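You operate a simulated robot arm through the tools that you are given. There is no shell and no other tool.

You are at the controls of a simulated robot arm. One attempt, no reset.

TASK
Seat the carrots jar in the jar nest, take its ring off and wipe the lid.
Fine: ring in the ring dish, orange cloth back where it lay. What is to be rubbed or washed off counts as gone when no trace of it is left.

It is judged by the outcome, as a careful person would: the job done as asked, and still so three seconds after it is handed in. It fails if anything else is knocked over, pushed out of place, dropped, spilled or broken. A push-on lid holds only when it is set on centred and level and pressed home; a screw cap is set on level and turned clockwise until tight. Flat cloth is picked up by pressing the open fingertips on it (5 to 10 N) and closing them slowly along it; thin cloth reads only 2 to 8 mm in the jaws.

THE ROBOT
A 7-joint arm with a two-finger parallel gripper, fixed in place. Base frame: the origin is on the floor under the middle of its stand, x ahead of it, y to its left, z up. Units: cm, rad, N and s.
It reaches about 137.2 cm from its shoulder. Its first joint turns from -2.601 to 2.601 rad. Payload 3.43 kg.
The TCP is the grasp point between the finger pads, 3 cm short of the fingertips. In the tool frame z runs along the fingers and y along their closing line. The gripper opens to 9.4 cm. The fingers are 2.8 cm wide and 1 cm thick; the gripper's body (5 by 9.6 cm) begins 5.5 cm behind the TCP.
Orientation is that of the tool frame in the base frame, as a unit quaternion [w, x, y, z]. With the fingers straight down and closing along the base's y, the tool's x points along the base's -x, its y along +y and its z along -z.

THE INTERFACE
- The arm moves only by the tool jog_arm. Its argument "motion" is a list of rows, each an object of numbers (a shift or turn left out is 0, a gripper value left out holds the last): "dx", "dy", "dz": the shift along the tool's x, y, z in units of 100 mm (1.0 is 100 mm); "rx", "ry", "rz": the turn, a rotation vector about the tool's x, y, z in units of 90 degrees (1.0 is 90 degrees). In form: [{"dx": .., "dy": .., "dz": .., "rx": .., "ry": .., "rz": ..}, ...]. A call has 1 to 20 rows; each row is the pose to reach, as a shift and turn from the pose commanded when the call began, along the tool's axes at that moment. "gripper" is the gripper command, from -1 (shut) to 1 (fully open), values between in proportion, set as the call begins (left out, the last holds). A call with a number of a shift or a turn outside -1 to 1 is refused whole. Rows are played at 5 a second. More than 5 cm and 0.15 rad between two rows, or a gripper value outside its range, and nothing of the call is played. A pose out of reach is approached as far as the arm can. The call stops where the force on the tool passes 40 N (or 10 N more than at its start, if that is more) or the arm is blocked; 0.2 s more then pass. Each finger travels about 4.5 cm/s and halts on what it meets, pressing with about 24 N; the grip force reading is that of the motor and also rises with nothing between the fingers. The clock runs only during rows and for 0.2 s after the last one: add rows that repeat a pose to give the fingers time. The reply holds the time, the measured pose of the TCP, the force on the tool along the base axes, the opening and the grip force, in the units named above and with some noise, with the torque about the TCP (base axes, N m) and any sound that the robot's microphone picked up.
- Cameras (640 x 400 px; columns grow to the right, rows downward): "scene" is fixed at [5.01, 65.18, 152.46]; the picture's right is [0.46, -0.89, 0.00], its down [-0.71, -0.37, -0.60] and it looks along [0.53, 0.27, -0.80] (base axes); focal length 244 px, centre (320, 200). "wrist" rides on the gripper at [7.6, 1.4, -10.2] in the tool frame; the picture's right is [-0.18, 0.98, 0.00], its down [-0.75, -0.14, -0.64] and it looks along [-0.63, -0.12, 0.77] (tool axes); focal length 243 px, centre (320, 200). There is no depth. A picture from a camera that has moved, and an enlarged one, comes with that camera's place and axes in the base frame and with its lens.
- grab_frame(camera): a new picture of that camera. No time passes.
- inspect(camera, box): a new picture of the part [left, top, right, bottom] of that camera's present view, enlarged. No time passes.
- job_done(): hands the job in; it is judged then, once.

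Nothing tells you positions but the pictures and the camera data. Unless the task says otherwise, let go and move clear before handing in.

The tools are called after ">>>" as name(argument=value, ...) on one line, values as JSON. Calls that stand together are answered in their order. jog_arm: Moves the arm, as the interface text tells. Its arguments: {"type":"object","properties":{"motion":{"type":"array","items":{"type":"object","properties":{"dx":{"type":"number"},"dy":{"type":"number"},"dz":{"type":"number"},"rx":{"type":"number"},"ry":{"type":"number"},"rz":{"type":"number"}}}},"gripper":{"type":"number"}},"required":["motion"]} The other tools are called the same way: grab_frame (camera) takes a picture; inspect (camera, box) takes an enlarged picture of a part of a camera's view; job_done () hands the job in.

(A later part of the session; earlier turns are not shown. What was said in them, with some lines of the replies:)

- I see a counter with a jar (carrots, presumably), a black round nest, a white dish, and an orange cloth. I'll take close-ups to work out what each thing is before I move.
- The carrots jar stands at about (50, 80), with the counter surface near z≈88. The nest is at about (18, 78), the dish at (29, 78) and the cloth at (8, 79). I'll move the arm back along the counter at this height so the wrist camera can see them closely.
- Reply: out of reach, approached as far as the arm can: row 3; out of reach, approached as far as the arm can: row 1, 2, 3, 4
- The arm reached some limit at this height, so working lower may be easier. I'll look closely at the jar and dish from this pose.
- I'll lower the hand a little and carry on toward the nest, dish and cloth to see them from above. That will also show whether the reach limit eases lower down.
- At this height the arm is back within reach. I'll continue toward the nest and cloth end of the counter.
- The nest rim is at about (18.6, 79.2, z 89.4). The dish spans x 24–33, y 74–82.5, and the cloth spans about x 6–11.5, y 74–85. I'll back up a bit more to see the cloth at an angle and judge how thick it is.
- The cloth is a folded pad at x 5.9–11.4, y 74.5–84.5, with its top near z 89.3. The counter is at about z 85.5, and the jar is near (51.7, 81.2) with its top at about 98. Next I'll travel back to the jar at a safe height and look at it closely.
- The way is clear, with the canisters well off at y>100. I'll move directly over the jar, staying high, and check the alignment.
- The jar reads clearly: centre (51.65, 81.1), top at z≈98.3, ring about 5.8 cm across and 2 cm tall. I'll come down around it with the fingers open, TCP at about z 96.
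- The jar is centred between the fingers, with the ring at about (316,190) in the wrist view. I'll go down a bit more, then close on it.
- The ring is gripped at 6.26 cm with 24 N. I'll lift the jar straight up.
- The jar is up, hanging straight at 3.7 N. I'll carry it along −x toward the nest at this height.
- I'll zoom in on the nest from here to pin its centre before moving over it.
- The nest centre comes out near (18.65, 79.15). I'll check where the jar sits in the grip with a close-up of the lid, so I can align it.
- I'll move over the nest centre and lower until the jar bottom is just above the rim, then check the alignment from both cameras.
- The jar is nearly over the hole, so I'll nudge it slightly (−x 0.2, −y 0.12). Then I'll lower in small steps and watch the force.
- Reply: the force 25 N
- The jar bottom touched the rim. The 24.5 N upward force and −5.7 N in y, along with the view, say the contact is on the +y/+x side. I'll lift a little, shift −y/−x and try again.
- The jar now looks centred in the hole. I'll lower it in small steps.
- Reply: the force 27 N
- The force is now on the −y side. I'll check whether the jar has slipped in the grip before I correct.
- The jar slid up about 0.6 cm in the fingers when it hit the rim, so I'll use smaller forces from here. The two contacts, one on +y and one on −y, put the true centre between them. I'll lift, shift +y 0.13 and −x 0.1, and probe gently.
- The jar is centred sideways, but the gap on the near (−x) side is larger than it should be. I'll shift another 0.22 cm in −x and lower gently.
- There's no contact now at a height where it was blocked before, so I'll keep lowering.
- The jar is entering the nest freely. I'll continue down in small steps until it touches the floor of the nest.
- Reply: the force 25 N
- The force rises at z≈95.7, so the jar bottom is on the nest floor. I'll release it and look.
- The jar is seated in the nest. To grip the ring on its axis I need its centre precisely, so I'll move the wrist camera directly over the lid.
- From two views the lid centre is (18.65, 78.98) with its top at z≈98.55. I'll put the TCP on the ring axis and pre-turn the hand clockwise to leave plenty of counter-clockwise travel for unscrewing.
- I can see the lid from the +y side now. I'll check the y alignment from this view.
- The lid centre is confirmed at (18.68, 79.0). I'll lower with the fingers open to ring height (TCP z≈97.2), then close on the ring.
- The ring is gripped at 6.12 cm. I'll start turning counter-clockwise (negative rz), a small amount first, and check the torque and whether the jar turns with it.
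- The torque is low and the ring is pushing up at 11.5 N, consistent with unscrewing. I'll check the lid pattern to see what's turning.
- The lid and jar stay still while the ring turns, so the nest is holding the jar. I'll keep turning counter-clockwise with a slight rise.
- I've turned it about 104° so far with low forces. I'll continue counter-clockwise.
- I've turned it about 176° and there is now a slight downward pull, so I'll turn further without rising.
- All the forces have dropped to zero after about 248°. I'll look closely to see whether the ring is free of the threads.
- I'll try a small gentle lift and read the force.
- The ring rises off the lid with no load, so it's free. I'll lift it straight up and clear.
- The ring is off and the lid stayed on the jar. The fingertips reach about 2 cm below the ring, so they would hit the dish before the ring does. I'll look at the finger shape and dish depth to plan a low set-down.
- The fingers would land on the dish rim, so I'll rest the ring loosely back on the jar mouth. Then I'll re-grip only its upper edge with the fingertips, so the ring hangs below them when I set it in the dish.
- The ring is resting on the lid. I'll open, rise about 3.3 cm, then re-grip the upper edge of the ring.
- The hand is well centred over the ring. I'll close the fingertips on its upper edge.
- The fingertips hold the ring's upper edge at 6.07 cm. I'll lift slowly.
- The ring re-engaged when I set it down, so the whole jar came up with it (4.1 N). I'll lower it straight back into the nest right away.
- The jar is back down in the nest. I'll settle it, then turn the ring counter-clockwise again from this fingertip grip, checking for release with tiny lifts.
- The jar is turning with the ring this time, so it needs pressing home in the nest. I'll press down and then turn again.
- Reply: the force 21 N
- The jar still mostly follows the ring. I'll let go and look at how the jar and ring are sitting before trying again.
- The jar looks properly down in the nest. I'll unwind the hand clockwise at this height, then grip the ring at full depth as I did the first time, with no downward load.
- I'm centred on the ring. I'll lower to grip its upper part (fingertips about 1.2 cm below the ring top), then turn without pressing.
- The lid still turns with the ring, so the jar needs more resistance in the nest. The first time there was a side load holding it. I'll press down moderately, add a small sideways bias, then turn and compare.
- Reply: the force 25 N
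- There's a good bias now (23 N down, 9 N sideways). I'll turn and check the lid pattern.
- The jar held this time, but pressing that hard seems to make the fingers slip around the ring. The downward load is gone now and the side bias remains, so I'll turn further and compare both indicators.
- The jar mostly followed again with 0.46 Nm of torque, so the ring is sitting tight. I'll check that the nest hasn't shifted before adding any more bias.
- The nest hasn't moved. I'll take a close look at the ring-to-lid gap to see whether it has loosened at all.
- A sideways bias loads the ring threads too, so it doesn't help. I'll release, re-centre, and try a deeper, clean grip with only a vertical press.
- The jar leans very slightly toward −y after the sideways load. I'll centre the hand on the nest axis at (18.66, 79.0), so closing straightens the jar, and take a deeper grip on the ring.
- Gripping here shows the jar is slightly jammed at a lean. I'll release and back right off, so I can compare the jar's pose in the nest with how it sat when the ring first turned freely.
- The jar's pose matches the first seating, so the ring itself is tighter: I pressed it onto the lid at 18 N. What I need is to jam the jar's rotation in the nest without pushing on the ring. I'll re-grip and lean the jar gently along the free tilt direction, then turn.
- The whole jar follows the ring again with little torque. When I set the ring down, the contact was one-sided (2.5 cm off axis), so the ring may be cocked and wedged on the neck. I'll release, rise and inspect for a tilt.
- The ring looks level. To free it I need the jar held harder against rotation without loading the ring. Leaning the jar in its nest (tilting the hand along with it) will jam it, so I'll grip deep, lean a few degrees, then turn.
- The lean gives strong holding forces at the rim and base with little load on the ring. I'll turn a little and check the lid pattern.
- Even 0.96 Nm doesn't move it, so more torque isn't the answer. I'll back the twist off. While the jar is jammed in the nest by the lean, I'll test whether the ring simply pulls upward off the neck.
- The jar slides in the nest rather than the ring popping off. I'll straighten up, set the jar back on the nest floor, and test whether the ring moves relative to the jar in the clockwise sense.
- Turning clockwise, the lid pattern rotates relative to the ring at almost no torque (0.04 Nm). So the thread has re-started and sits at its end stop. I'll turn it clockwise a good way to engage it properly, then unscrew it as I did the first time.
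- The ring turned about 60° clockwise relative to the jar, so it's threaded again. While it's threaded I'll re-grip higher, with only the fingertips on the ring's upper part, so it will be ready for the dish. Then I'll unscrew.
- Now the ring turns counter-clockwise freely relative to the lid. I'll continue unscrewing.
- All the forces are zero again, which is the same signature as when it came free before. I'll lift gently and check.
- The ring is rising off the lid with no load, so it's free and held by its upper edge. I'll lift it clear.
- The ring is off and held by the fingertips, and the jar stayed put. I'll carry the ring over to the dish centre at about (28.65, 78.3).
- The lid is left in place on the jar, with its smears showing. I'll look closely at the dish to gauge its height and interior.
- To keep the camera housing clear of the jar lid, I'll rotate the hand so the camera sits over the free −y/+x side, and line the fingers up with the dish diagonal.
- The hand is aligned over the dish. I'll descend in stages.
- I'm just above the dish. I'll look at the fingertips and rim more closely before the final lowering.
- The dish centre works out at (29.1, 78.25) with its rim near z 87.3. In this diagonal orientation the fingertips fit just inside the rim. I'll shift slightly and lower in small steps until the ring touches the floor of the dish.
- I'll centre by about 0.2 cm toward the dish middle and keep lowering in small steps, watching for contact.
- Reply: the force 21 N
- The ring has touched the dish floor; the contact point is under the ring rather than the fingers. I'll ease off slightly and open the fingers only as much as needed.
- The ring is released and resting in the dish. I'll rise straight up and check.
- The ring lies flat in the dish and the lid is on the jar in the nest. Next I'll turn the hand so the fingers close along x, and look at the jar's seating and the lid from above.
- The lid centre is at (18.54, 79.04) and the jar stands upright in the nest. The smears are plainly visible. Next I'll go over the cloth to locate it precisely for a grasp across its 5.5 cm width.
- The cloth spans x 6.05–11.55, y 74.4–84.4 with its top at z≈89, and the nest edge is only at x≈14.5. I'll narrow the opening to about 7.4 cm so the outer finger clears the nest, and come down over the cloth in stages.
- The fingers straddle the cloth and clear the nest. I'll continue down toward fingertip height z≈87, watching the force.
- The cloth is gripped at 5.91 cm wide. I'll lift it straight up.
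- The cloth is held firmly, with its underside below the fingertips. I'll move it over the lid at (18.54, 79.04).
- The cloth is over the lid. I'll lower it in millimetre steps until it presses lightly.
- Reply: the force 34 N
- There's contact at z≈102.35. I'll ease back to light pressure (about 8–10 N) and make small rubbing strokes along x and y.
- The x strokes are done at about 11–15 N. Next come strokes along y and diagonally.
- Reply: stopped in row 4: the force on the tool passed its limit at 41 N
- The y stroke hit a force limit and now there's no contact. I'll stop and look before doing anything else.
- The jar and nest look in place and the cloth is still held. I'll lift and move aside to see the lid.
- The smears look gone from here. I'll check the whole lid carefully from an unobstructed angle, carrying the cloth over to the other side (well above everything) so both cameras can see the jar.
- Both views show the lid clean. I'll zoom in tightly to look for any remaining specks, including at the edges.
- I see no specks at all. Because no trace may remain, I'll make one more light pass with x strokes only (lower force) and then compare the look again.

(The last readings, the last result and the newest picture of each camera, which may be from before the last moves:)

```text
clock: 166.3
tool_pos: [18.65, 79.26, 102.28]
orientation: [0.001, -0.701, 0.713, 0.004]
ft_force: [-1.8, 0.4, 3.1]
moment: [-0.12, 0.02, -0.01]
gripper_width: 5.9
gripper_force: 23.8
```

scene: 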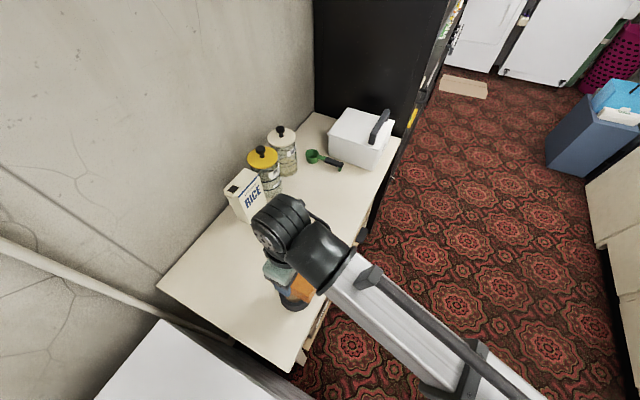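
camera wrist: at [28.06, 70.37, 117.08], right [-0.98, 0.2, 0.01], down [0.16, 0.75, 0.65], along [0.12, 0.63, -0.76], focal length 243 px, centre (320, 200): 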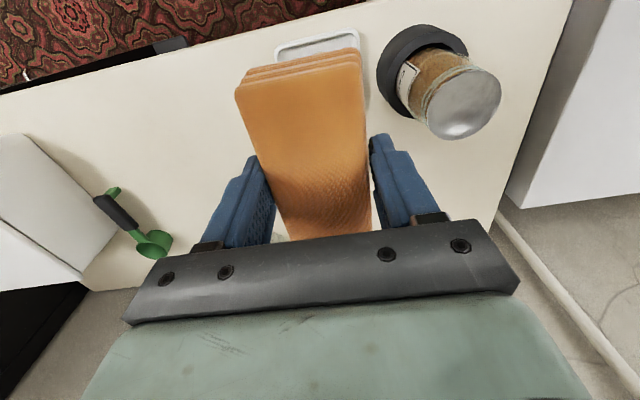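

>>> jog_arm(motion=[{"dz": 0.004}, {"dz": 0.004, "dy": 0.03}, {"dz": 0.004, "dy": 0.06}, {"dz": 0.004, "dy": 0.09}, {"dz": 0.004, "dy": 0.06}, {"dz": 0.004, "dy": 0.03}, {"dz": 0.004, "dy": 0.0}, {"dz": 0.004, "dy": -0.03}, {"dz": 0.004, "dy": -0.06}, {"dz": 0.004, "dy": -0.09}, {"dz": 0.004, "dy": -0.06}, {"dz": 0.004, "dy": -0.03}, {"dz": 0.004, "dy": 0.0}])

>>> jog_arm(motion=[{"dx": 0.015}, {"dx": 0.03}, {"dx": 0.03, "dy": 0.03}, {"dx": 0.03, "dy": 0.06}, {"dx": 0.03, "dy": 0.09}, {"dx": 0.03, "dy": 0.05}, {"dx": 0.03, "dy": 0.0}, {"dx": 0.03, "dy": -0.05}, {"dx": 0.03, "dy": -0.09}, {"dx": 0.03, "dy": -0.05}, {"dx": 0.03, "dy": 0.0}, {"dx": 0.015}, {"dx": 0.0}])

```text
clock: 168.3
tool_pos: [18.76, 79.07, 102.36]
orientation: [0.0, -0.703, 0.711, 0.006]
ft_force: [-0.3, -0.1, -1.6]
moment: [-0.01, 0.01, 0.02]
gripper_width: 5.95
gripper_force: 24.2
stopped in row 9: the force on the tool passed its limit at 43 N (the readings are from after the stop); the commanded pose is now the measured one
```

```text
clock: 171.1
tool_pos: [18.96, 79.12, 102.31]
orientation: [-0.001, -0.702, 0.712, 0.006]
ft_force: [0.1, -0.1, -1.0]
moment: [-0.01, -0.02, 0.01]
gripper_width: 5.96
gripper_force: 24.6
```

There was another brief force spike, so I'll stop rubbing here. I'll lift off and inspect the jar, lid and nest.

>>> jog_arm(motion=[{"dz": -0.15}, {"dz": -0.3}, {"dz": -0.45}])

>>> jog_arm(motion=[{"dy": -0.33}, {"dy": -0.67}, {"dy": -1.0}, {"dy": -1.0}])

>>> inspect(camera="scene", box=[265, 245, 325, 315])

>>> inspect(camera="scene", box=[278, 262, 308, 294])

>>> grab_frame(camera="wrist")

>>> inspect(camera="wrist", box=[400, 40, 510, 150])

```text
clock: 171.9
tool_pos: [18.95, 79.22, 106.79]
orientation: [-0.002, -0.703, 0.711, 0.006]
ft_force: [-0.1, 0.4, 0.0]
moment: [0.02, 0.01, 0.02]
gripper_width: 5.92
gripper_force: 24.2
```

```text
clock: 172.9
tool_pos: [28.71, 79.15, 107.04]
orientation: [-0.001, -0.702, 0.712, 0.007]
ft_force: [0.2, -0.4, -0.9]
moment: [0.02, -0.01, 0.01]
gripper_width: 5.94
gripper_force: 23.6
```

```text
5.71 times, centred on (295, 280) of scene
camera zoom: at [5.01, 65.18, 152.46], right [0.46, -0.89, 0.0], down [-0.71, -0.37, -0.6], along [0.53, 0.27, -0.8], focal length 1397 px, centre (463, -257)
```

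zoom: 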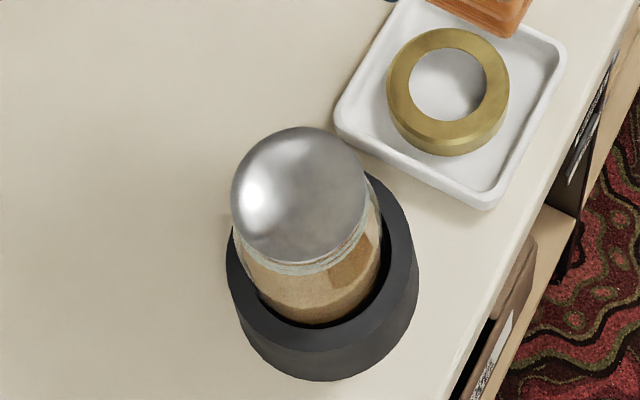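

```text
12.50 times, centred on (293, 278) of scene
camera zoom: at [5.01, 65.18, 152.46], right [0.46, -0.89, 0.0], down [-0.71, -0.37, -0.6], along [0.53, 0.27, -0.8], focal length 3057 px, centre (658, -775)
```

zoom: 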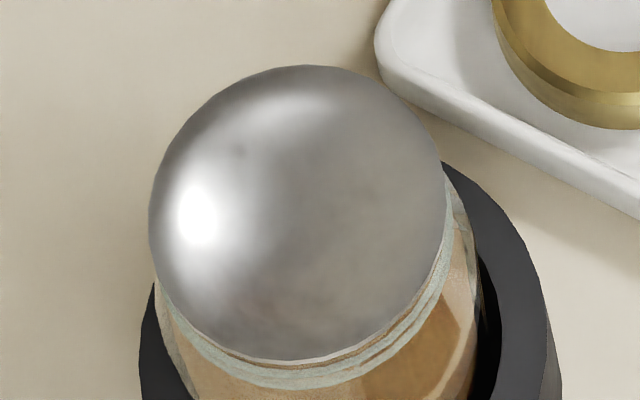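

```text
taken
camera wrist: at [27.45, 71.42, 117.31], right [-0.98, 0.2, 0.01], down [0.16, 0.75, 0.65], along [0.12, 0.64, -0.76], focal length 243 px, centre (320, 200)
```

wrist: 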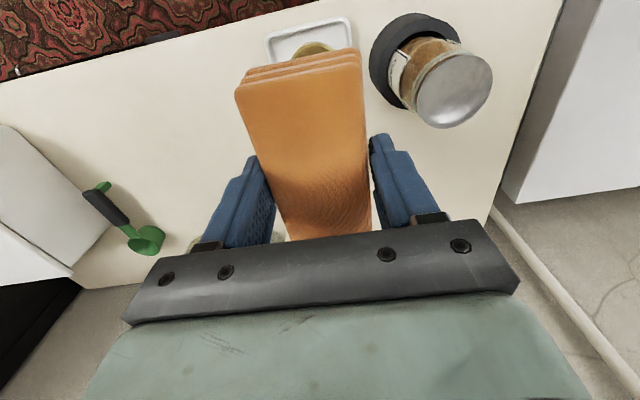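

```text
3.64 times, centred on (455, 95) of wrist
camera zoom: at [27.45, 71.42, 117.31], right [-0.98, 0.2, 0.01], down [0.16, 0.75, 0.65], along [0.12, 0.64, -0.76], focal length 882 px, centre (-171, 582)
```

zoom: 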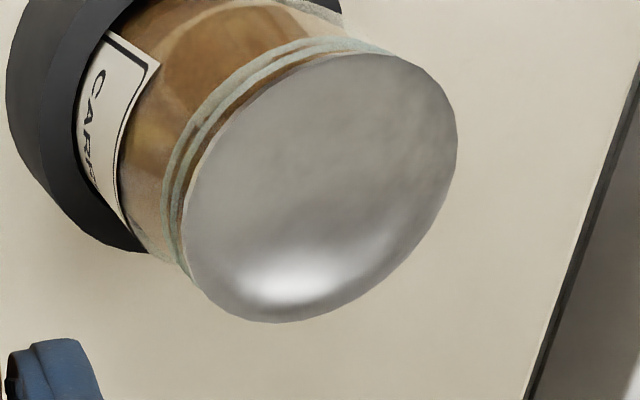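

The lid is spotless and nothing has moved. Next I'll carry the cloth back, correct the slight hand tilt picked up from the stops, and set it down exactly where it was: TCP (8.7, 79.55, 90.0) at the same yaw.

>>> jog_arm(motion=[{"dy": 0.33, "rx": 0.003, "ry": 0.002}, {"dy": 0.67, "rx": 0.005, "ry": 0.004}, {"dy": 1.0, "rx": 0.0072, "ry": 0.0053}])

>>> jog_arm(motion=[{"dy": 0.33}, {"dy": 0.67}, {"dy": 1.0}, {"dy": 1.0}])

>>> jog_arm(motion=[{}, {}])

>>> grab_frame(camera="wrist")

```text
clock: 173.7
tool_pos: [18.8, 79.16, 106.99]
orientation: [0.0, -0.702, 0.712, -0.001]
ft_force: [0.1, -0.2, -1.5]
moment: [-0.02, 0.04, -0.01]
gripper_width: 5.93
gripper_force: 24.0
```

```text
clock: 174.7
tool_pos: [8.94, 79.03, 106.76]
orientation: [0.001, -0.703, 0.711, -0.001]
ft_force: [0.6, 0.8, -1.8]
moment: [-0.01, 0.02, -0.02]
gripper_width: 5.91
gripper_force: 24.3
```

```text
clock: 175.3
tool_pos: [9.03, 79.08, 106.88]
orientation: [0.001, -0.703, 0.711, -0.001]
ft_force: [0.0, -0.2, -0.8]
moment: [-0.01, 0.03, 0.03]
gripper_width: 5.93
gripper_force: 24.2
```

```text
taken
camera wrist: at [7.53, 71.49, 117.08], right [-0.98, 0.2, 0.0], down [0.15, 0.75, 0.64], along [0.13, 0.63, -0.77], focal length 243 px, centre (320, 200)
```

wrist: 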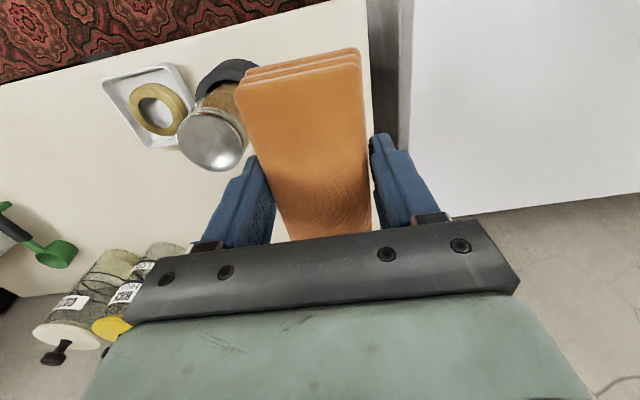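

I'll adjust by (−0.28, +0.48) and lower to just above the counter.

>>> jog_arm(motion=[{"dx": -0.048, "dy": 0.028}, {"dx": -0.048, "dy": 0.028, "dz": 0.3}, {"dx": -0.048, "dy": 0.028, "dz": 0.6}, {"dx": -0.048, "dy": 0.028, "dz": 0.9}, {"dx": -0.048, "dy": 0.028, "dz": 0.9}])

>>> jog_arm(motion=[{"dz": 0.25}, {"dz": 0.5}, {"dz": 0.65}, {"dz": 0.7}, {"dz": 0.7}])

>>> grab_frame(camera="wrist")

```text
clock: 176.5
tool_pos: [8.67, 79.82, 97.95]
orientation: [0.001, -0.703, 0.712, -0.001]
ft_force: [0.0, 0.5, -1.5]
moment: [0.01, 0.01, -0.03]
gripper_width: 5.9
gripper_force: 24.2
```

```text
clock: 177.7
tool_pos: [8.54, 79.8, 90.83]
orientation: [0.001, -0.703, 0.712, 0.0]
ft_force: [0.0, 0.1, 0.0]
moment: [0.01, -0.01, -0.04]
gripper_width: 5.92
gripper_force: 23.9
```

```text
taken
camera wrist: at [7.05, 72.21, 101.16], right [-0.98, 0.2, 0.0], down [0.15, 0.75, 0.64], along [0.13, 0.63, -0.77], focal length 243 px, centre (320, 200)
```

wrist: 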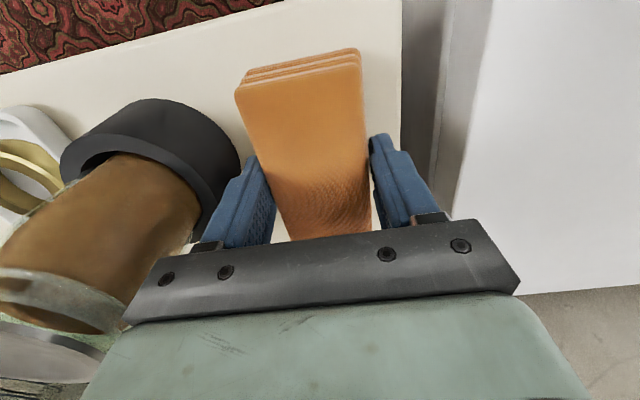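

The readings show I'm about 0.2 cm off, so I'll correct by (+0.15, −0.25) and lower until it touches the counter.

>>> jog_arm(motion=[{"dx": 0.012, "dy": -0.008}, {"dx": 0.025, "dy": -0.015}, {"dx": 0.025, "dy": -0.015, "dz": 0.03}, {"dx": 0.025, "dy": -0.015, "dz": 0.05}, {"dx": 0.025, "dy": -0.015, "dz": 0.05}])

>>> jog_arm(motion=[{"dz": 0.01}, {"dz": 0.02}])

>>> jog_arm(motion=[{"dz": 0.008}, {"dz": 0.015}])

```text
clock: 178.9
tool_pos: [8.67, 79.48, 90.32]
orientation: [0.0, -0.702, 0.712, -0.001]
ft_force: [-0.2, 0.6, -0.9]
moment: [0.0, -0.05, 0.01]
gripper_width: 5.9
gripper_force: 24.1
```

```text
clock: 179.5
tool_pos: [8.78, 79.56, 90.14]
orientation: [0.001, -0.703, 0.711, -0.001]
ft_force: [0.1, 0.4, -0.9]
moment: [0.0, 0.02, 0.05]
gripper_width: 5.9
gripper_force: 24.0
```

```text
clock: 180.1
tool_pos: [8.73, 79.51, 89.91]
orientation: [0.001, -0.702, 0.712, -0.001]
ft_force: [0.2, 0.3, -1.1]
moment: [-0.02, -0.02, 0.05]
gripper_width: 5.91
gripper_force: 23.7
```

>>> jog_arm(motion=[{"dz": 0.006}, {"dz": 0.012}])

>>> jog_arm(motion=[{"dz": 0.005}, {"dz": 0.01}])

```text
clock: 180.7
tool_pos: [8.68, 79.54, 89.76]
orientation: [0.0, -0.703, 0.711, 0.0]
ft_force: [-1.3, -0.2, 1.3]
moment: [-0.13, 0.11, -0.03]
gripper_width: 5.91
gripper_force: 24.4
```

```text
clock: 181.3
tool_pos: [8.8, 79.49, 89.84]
orientation: [0.0, -0.703, 0.711, 0.001]
ft_force: [-3.3, 1.0, 17.4]
moment: [-0.66, 0.21, -0.04]
gripper_width: 5.93
gripper_force: 24.1
```

The cloth is touching down on the counter. I'll ease off slightly and open to the same 7.4 cm to release.

>>> jog_arm(motion=[{"dz": -0.008}, {"dz": -0.008}])

>>> jog_arm(motion=[{}, {}, {}, {}], gripper=0.57)

>>> grab_frame(camera="wrist")

```text
clock: 181.9
tool_pos: [8.79, 79.65, 89.93]
orientation: [0.0, -0.703, 0.711, 0.0]
ft_force: [-5.2, -3.8, 11.1]
moment: [0.04, 0.22, 0.11]
gripper_width: 5.9
gripper_force: 24.1
```

```text
clock: 182.9
tool_pos: [8.84, 79.59, 89.95]
orientation: [0.0, -0.703, 0.712, 0.0]
ft_force: [-0.5, -0.2, -0.3]
moment: [0.0, 0.0, -0.01]
gripper_width: 7.37
gripper_force: 0.0
```

```text
taken
camera wrist: at [7.38, 72.02, 100.16], right [-0.98, 0.2, 0.0], down [0.15, 0.75, 0.64], along [0.13, 0.63, -0.77], focal length 243 px, centre (320, 200)
```

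wrist: 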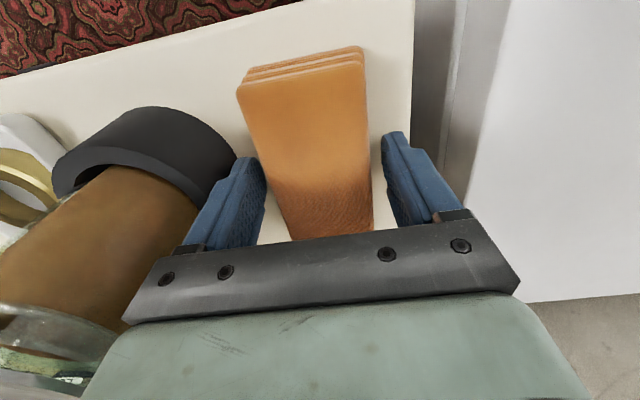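

The cloth is released. I'll go straight up between the cloth and nest, then check everything from both cameras.

>>> jog_arm(motion=[{"dz": -0.1}, {"dz": -0.3}, {"dz": -0.6}, {"dz": -1.0}])

>>> jog_arm(motion=[{"dz": -0.35}, {"dz": -0.7}, {"dz": -0.7}])

>>> grab_frame(camera="wrist")

>>> inspect(camera="wrist", box=[240, 0, 420, 180])

```text
clock: 183.9
tool_pos: [9.06, 79.39, 99.89]
orientation: [0.0, -0.703, 0.712, 0.0]
ft_force: [0.9, -0.4, -0.4]
moment: [0.0, -0.03, 0.0]
gripper_width: 7.38
gripper_force: 0.0
```

```text
clock: 184.7
tool_pos: [8.81, 79.62, 106.87]
orientation: [0.001, -0.703, 0.711, 0.0]
ft_force: [-0.2, 0.5, -0.1]
moment: [-0.04, -0.05, -0.02]
gripper_width: 7.37
gripper_force: 0.0
```

```text
taken
camera wrist: at [7.37, 72.02, 117.18], right [-0.98, 0.2, 0.0], down [0.15, 0.75, 0.64], along [0.13, 0.63, -0.77], focal length 243 px, centre (320, 200)
```

wrist: 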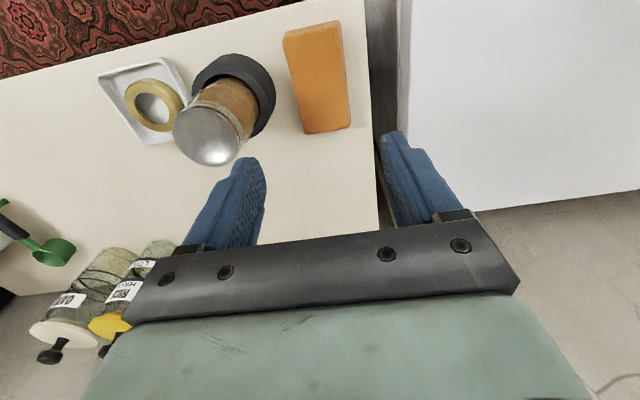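

```text
2.22 times, centred on (330, 90) of wrist
camera zoom: at [7.37, 72.02, 117.18], right [-0.98, 0.2, 0.0], down [0.15, 0.75, 0.64], along [0.13, 0.63, -0.77], focal length 539 px, centre (298, 444)
```

zoom: 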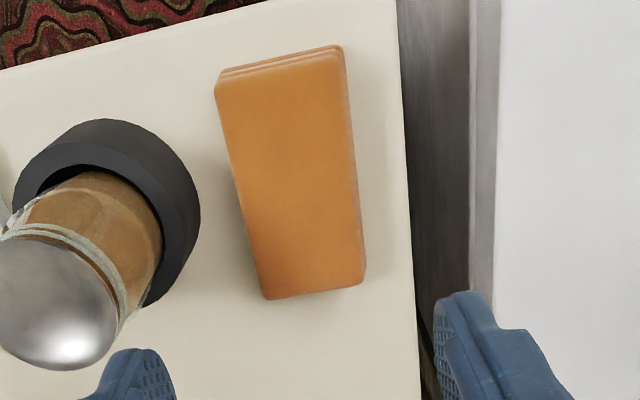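

The cloth looks back in its place. I'll move the arm clear along +x and compare with the original scene picture.

>>> jog_arm(motion=[{"dy": -0.33, "dz": -0.03}, {"dy": -0.67, "dz": -0.05}, {"dy": -1.0, "dz": -0.05}])

>>> jog_arm(motion=[{"dy": -0.33}, {"dy": -0.67}, {"dy": -1.0}])

>>> jog_arm(motion=[{"dy": -0.33}, {"dy": -0.67}, {"dy": -1.0}, {"dy": -1.0}])

>>> inspect(camera="scene", box=[230, 230, 360, 360])

>>> grab_frame(camera="scene")

>>> grab_frame(camera="wrist")

```text
clock: 185.5
tool_pos: [18.61, 79.33, 107.23]
orientation: [0.0, -0.703, 0.711, -0.001]
ft_force: [-0.4, 0.0, 0.3]
moment: [0.02, 0.01, -0.03]
gripper_width: 7.39
gripper_force: 0.1
```

```text
clock: 186.3
tool_pos: [29.07, 78.95, 107.18]
orientation: [0.001, -0.703, 0.712, -0.001]
ft_force: [0.5, 0.2, -0.1]
moment: [0.02, -0.01, -0.02]
gripper_width: 7.36
gripper_force: 0.0
```

```text
clock: 187.3
tool_pos: [38.94, 78.96, 107.21]
orientation: [0.001, -0.703, 0.711, -0.001]
ft_force: [-0.1, 0.0, 0.3]
moment: [0.0, 0.01, 0.05]
gripper_width: 7.36
gripper_force: 0.1
```

```text
3.08 times, centred on (295, 295) of scene
camera zoom: at [5.01, 65.18, 152.46], right [0.46, -0.89, 0.0], down [-0.71, -0.37, -0.6], along [0.53, 0.27, -0.8], focal length 752 px, centre (397, -92)
```

zoom: 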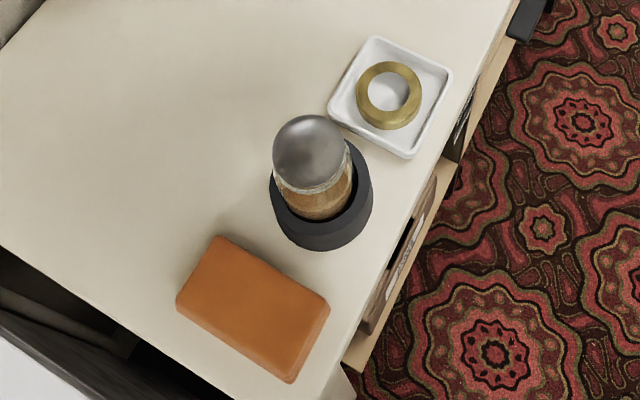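

```text
taken
```

scene: 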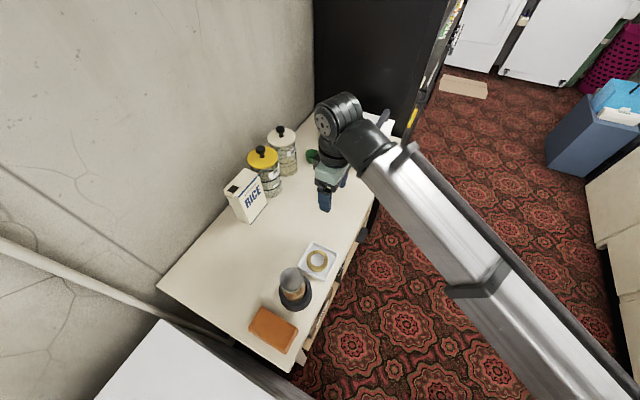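

```text
taken
camera wrist: at [37.52, 71.35, 117.5], right [-0.98, 0.2, 0.0], down [0.15, 0.75, 0.64], along [0.13, 0.63, -0.77], focal length 243 px, centre (320, 200)
```

wrist: 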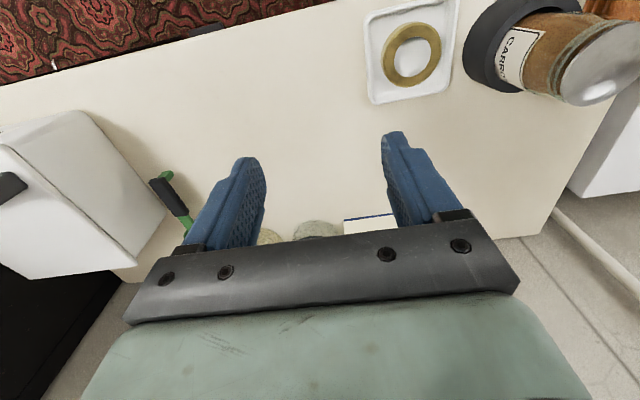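

Everything matches the original layout: the cloth corners, dish and nest are within a pixel or two. As a last check I'll put the wrist camera nearly over the lid for a close-up.

>>> jog_arm(motion=[{"dy": 0.33, "dx": -0.15}, {"dy": 0.67, "dx": -0.35}, {"dy": 1.0, "dx": -0.6}])

>>> jog_arm(motion=[{"dy": 0.33}, {"dy": 0.67}, {"dy": 1.0}, {"dy": 1.0}])

>>> grab_frame(camera="wrist")

```text
clock: 188.1
tool_pos: [28.99, 85.4, 107.44]
orientation: [0.001, -0.703, 0.711, -0.001]
ft_force: [-0.2, 0.2, 0.1]
moment: [0.02, -0.03, 0.02]
gripper_width: 7.38
gripper_force: 0.0
```

```text
clock: 189.1
tool_pos: [18.77, 85.28, 107.55]
orientation: [0.0, -0.702, 0.712, -0.001]
ft_force: [0.3, 0.2, 0.0]
moment: [-0.01, 0.01, 0.02]
gripper_width: 7.36
gripper_force: 0.1
```

```text
taken
camera wrist: at [17.33, 77.59, 117.79], right [-0.98, 0.2, 0.0], down [0.15, 0.75, 0.64], along [0.13, 0.63, -0.77], focal length 243 px, centre (320, 200)
```

wrist: 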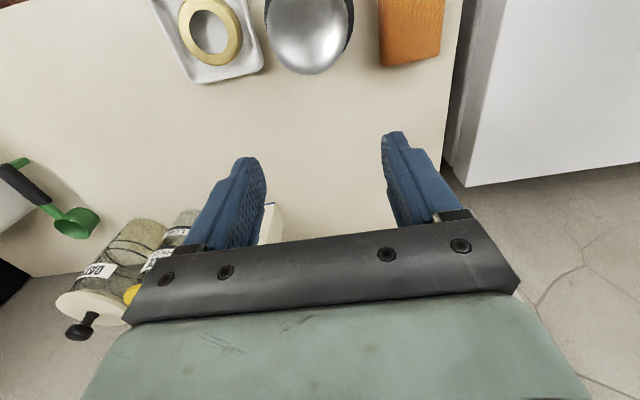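

>>> inspect(camera="wrist", box=[255, 0, 365, 80])

>>> inspect(camera="wrist", box=[150, 0, 280, 90])

```text
5.00 times, centred on (310, 40) of wrist
camera zoom: at [17.33, 77.59, 117.79], right [-0.98, 0.2, 0.0], down [0.15, 0.75, 0.64], along [0.13, 0.63, -0.77], focal length 1213 px, centre (370, 1000)
```

zoom: 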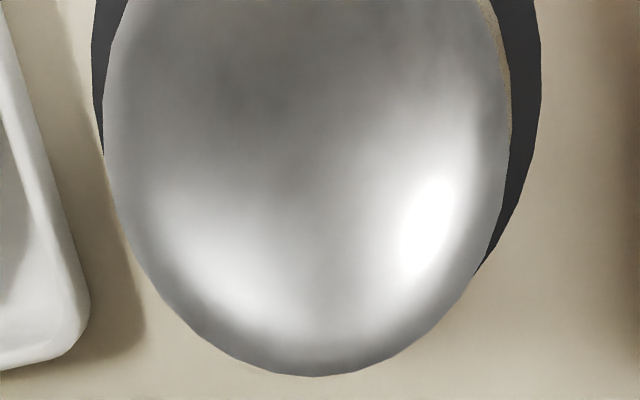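

```text
4.44 times, centred on (215, 45) of wrist
camera zoom: at [17.33, 77.59, 117.79], right [-0.98, 0.2, 0.0], down [0.15, 0.75, 0.64], along [0.13, 0.63, -0.77], focal length 1078 px, centre (787, 889)
```

zoom: 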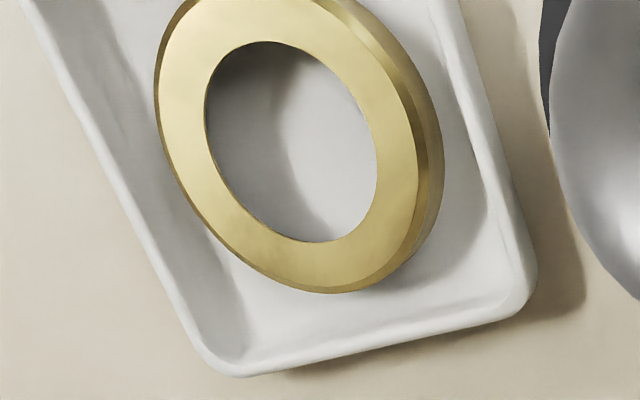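

The lid is spotless, the ring lies flat in its dish, the jar is seated, and the cloth is back where it lay. I'll move the arm clear and hand in.

>>> jog_arm(motion=[{"dy": -0.33, "dx": 0.1}, {"dy": -0.67, "dx": 0.2}, {"dy": -1.0, "dx": 0.3}])

>>> jog_arm(motion=[{"dy": -0.33, "dx": 0.1}, {"dy": -0.67, "dx": 0.2}, {"dy": -1.0, "dx": 0.3}, {"dy": -1.0, "dx": 0.3}])

>>> grab_frame(camera="scene")

```text
clock: 189.9
tool_pos: [28.63, 82.1, 107.36]
orientation: [0.0, -0.702, 0.712, 0.0]
ft_force: [0.3, 0.1, 0.0]
moment: [0.03, 0.01, 0.0]
gripper_width: 7.38
gripper_force: 0.1
```

```text
clock: 190.9
tool_pos: [38.92, 79.03, 107.32]
orientation: [0.001, -0.703, 0.711, 0.0]
ft_force: [-0.3, 0.2, -0.1]
moment: [0.02, -0.02, 0.0]
gripper_width: 7.38
gripper_force: 0.0
```

```text
taken
```

scene: 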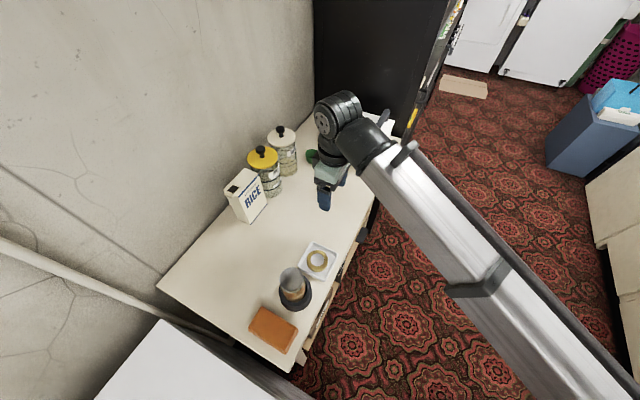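

The final scene is in order: jar in the nest with a clean lid, ring in the dish, cloth in its original place, everything else undisturbed and the arm clear. I'm handing the job in.

>>> job_done()

```text
The job is handed in.
```

The carrots jar is seated in the jar nest, its ring is off and lying flat in the ring dish, and the lid is wiped. I could find no trace of the smear in close-ups from either camera. The orange cloth is back where it lay, to within a pixel or two of the first picture.

Some things did not go smoothly along the way:

- **Seating:** the jar caught the nest rim on the first tries and slid about 0.6 cm in the fingers before it went in.
- **Ring:** after unscrewing it I set it back on the jar to get a better grip. It caught the thread again and lifted the jar a few centimetres out of the nest. I put the jar straight back, then turned the ring clockwise and unscrewed it a second time.
- **Jar angle:** the jar turned in the nest while I worked the ring, so its label faces a different way than when I first placed it.
- **Wiping:** two strokes were cut short when the force passed the 40 N limit. Afterwards the jar, lid and nest were all where they should be.

Nothing was knocked over, dropped or spilled, and the arm is clear of everything.
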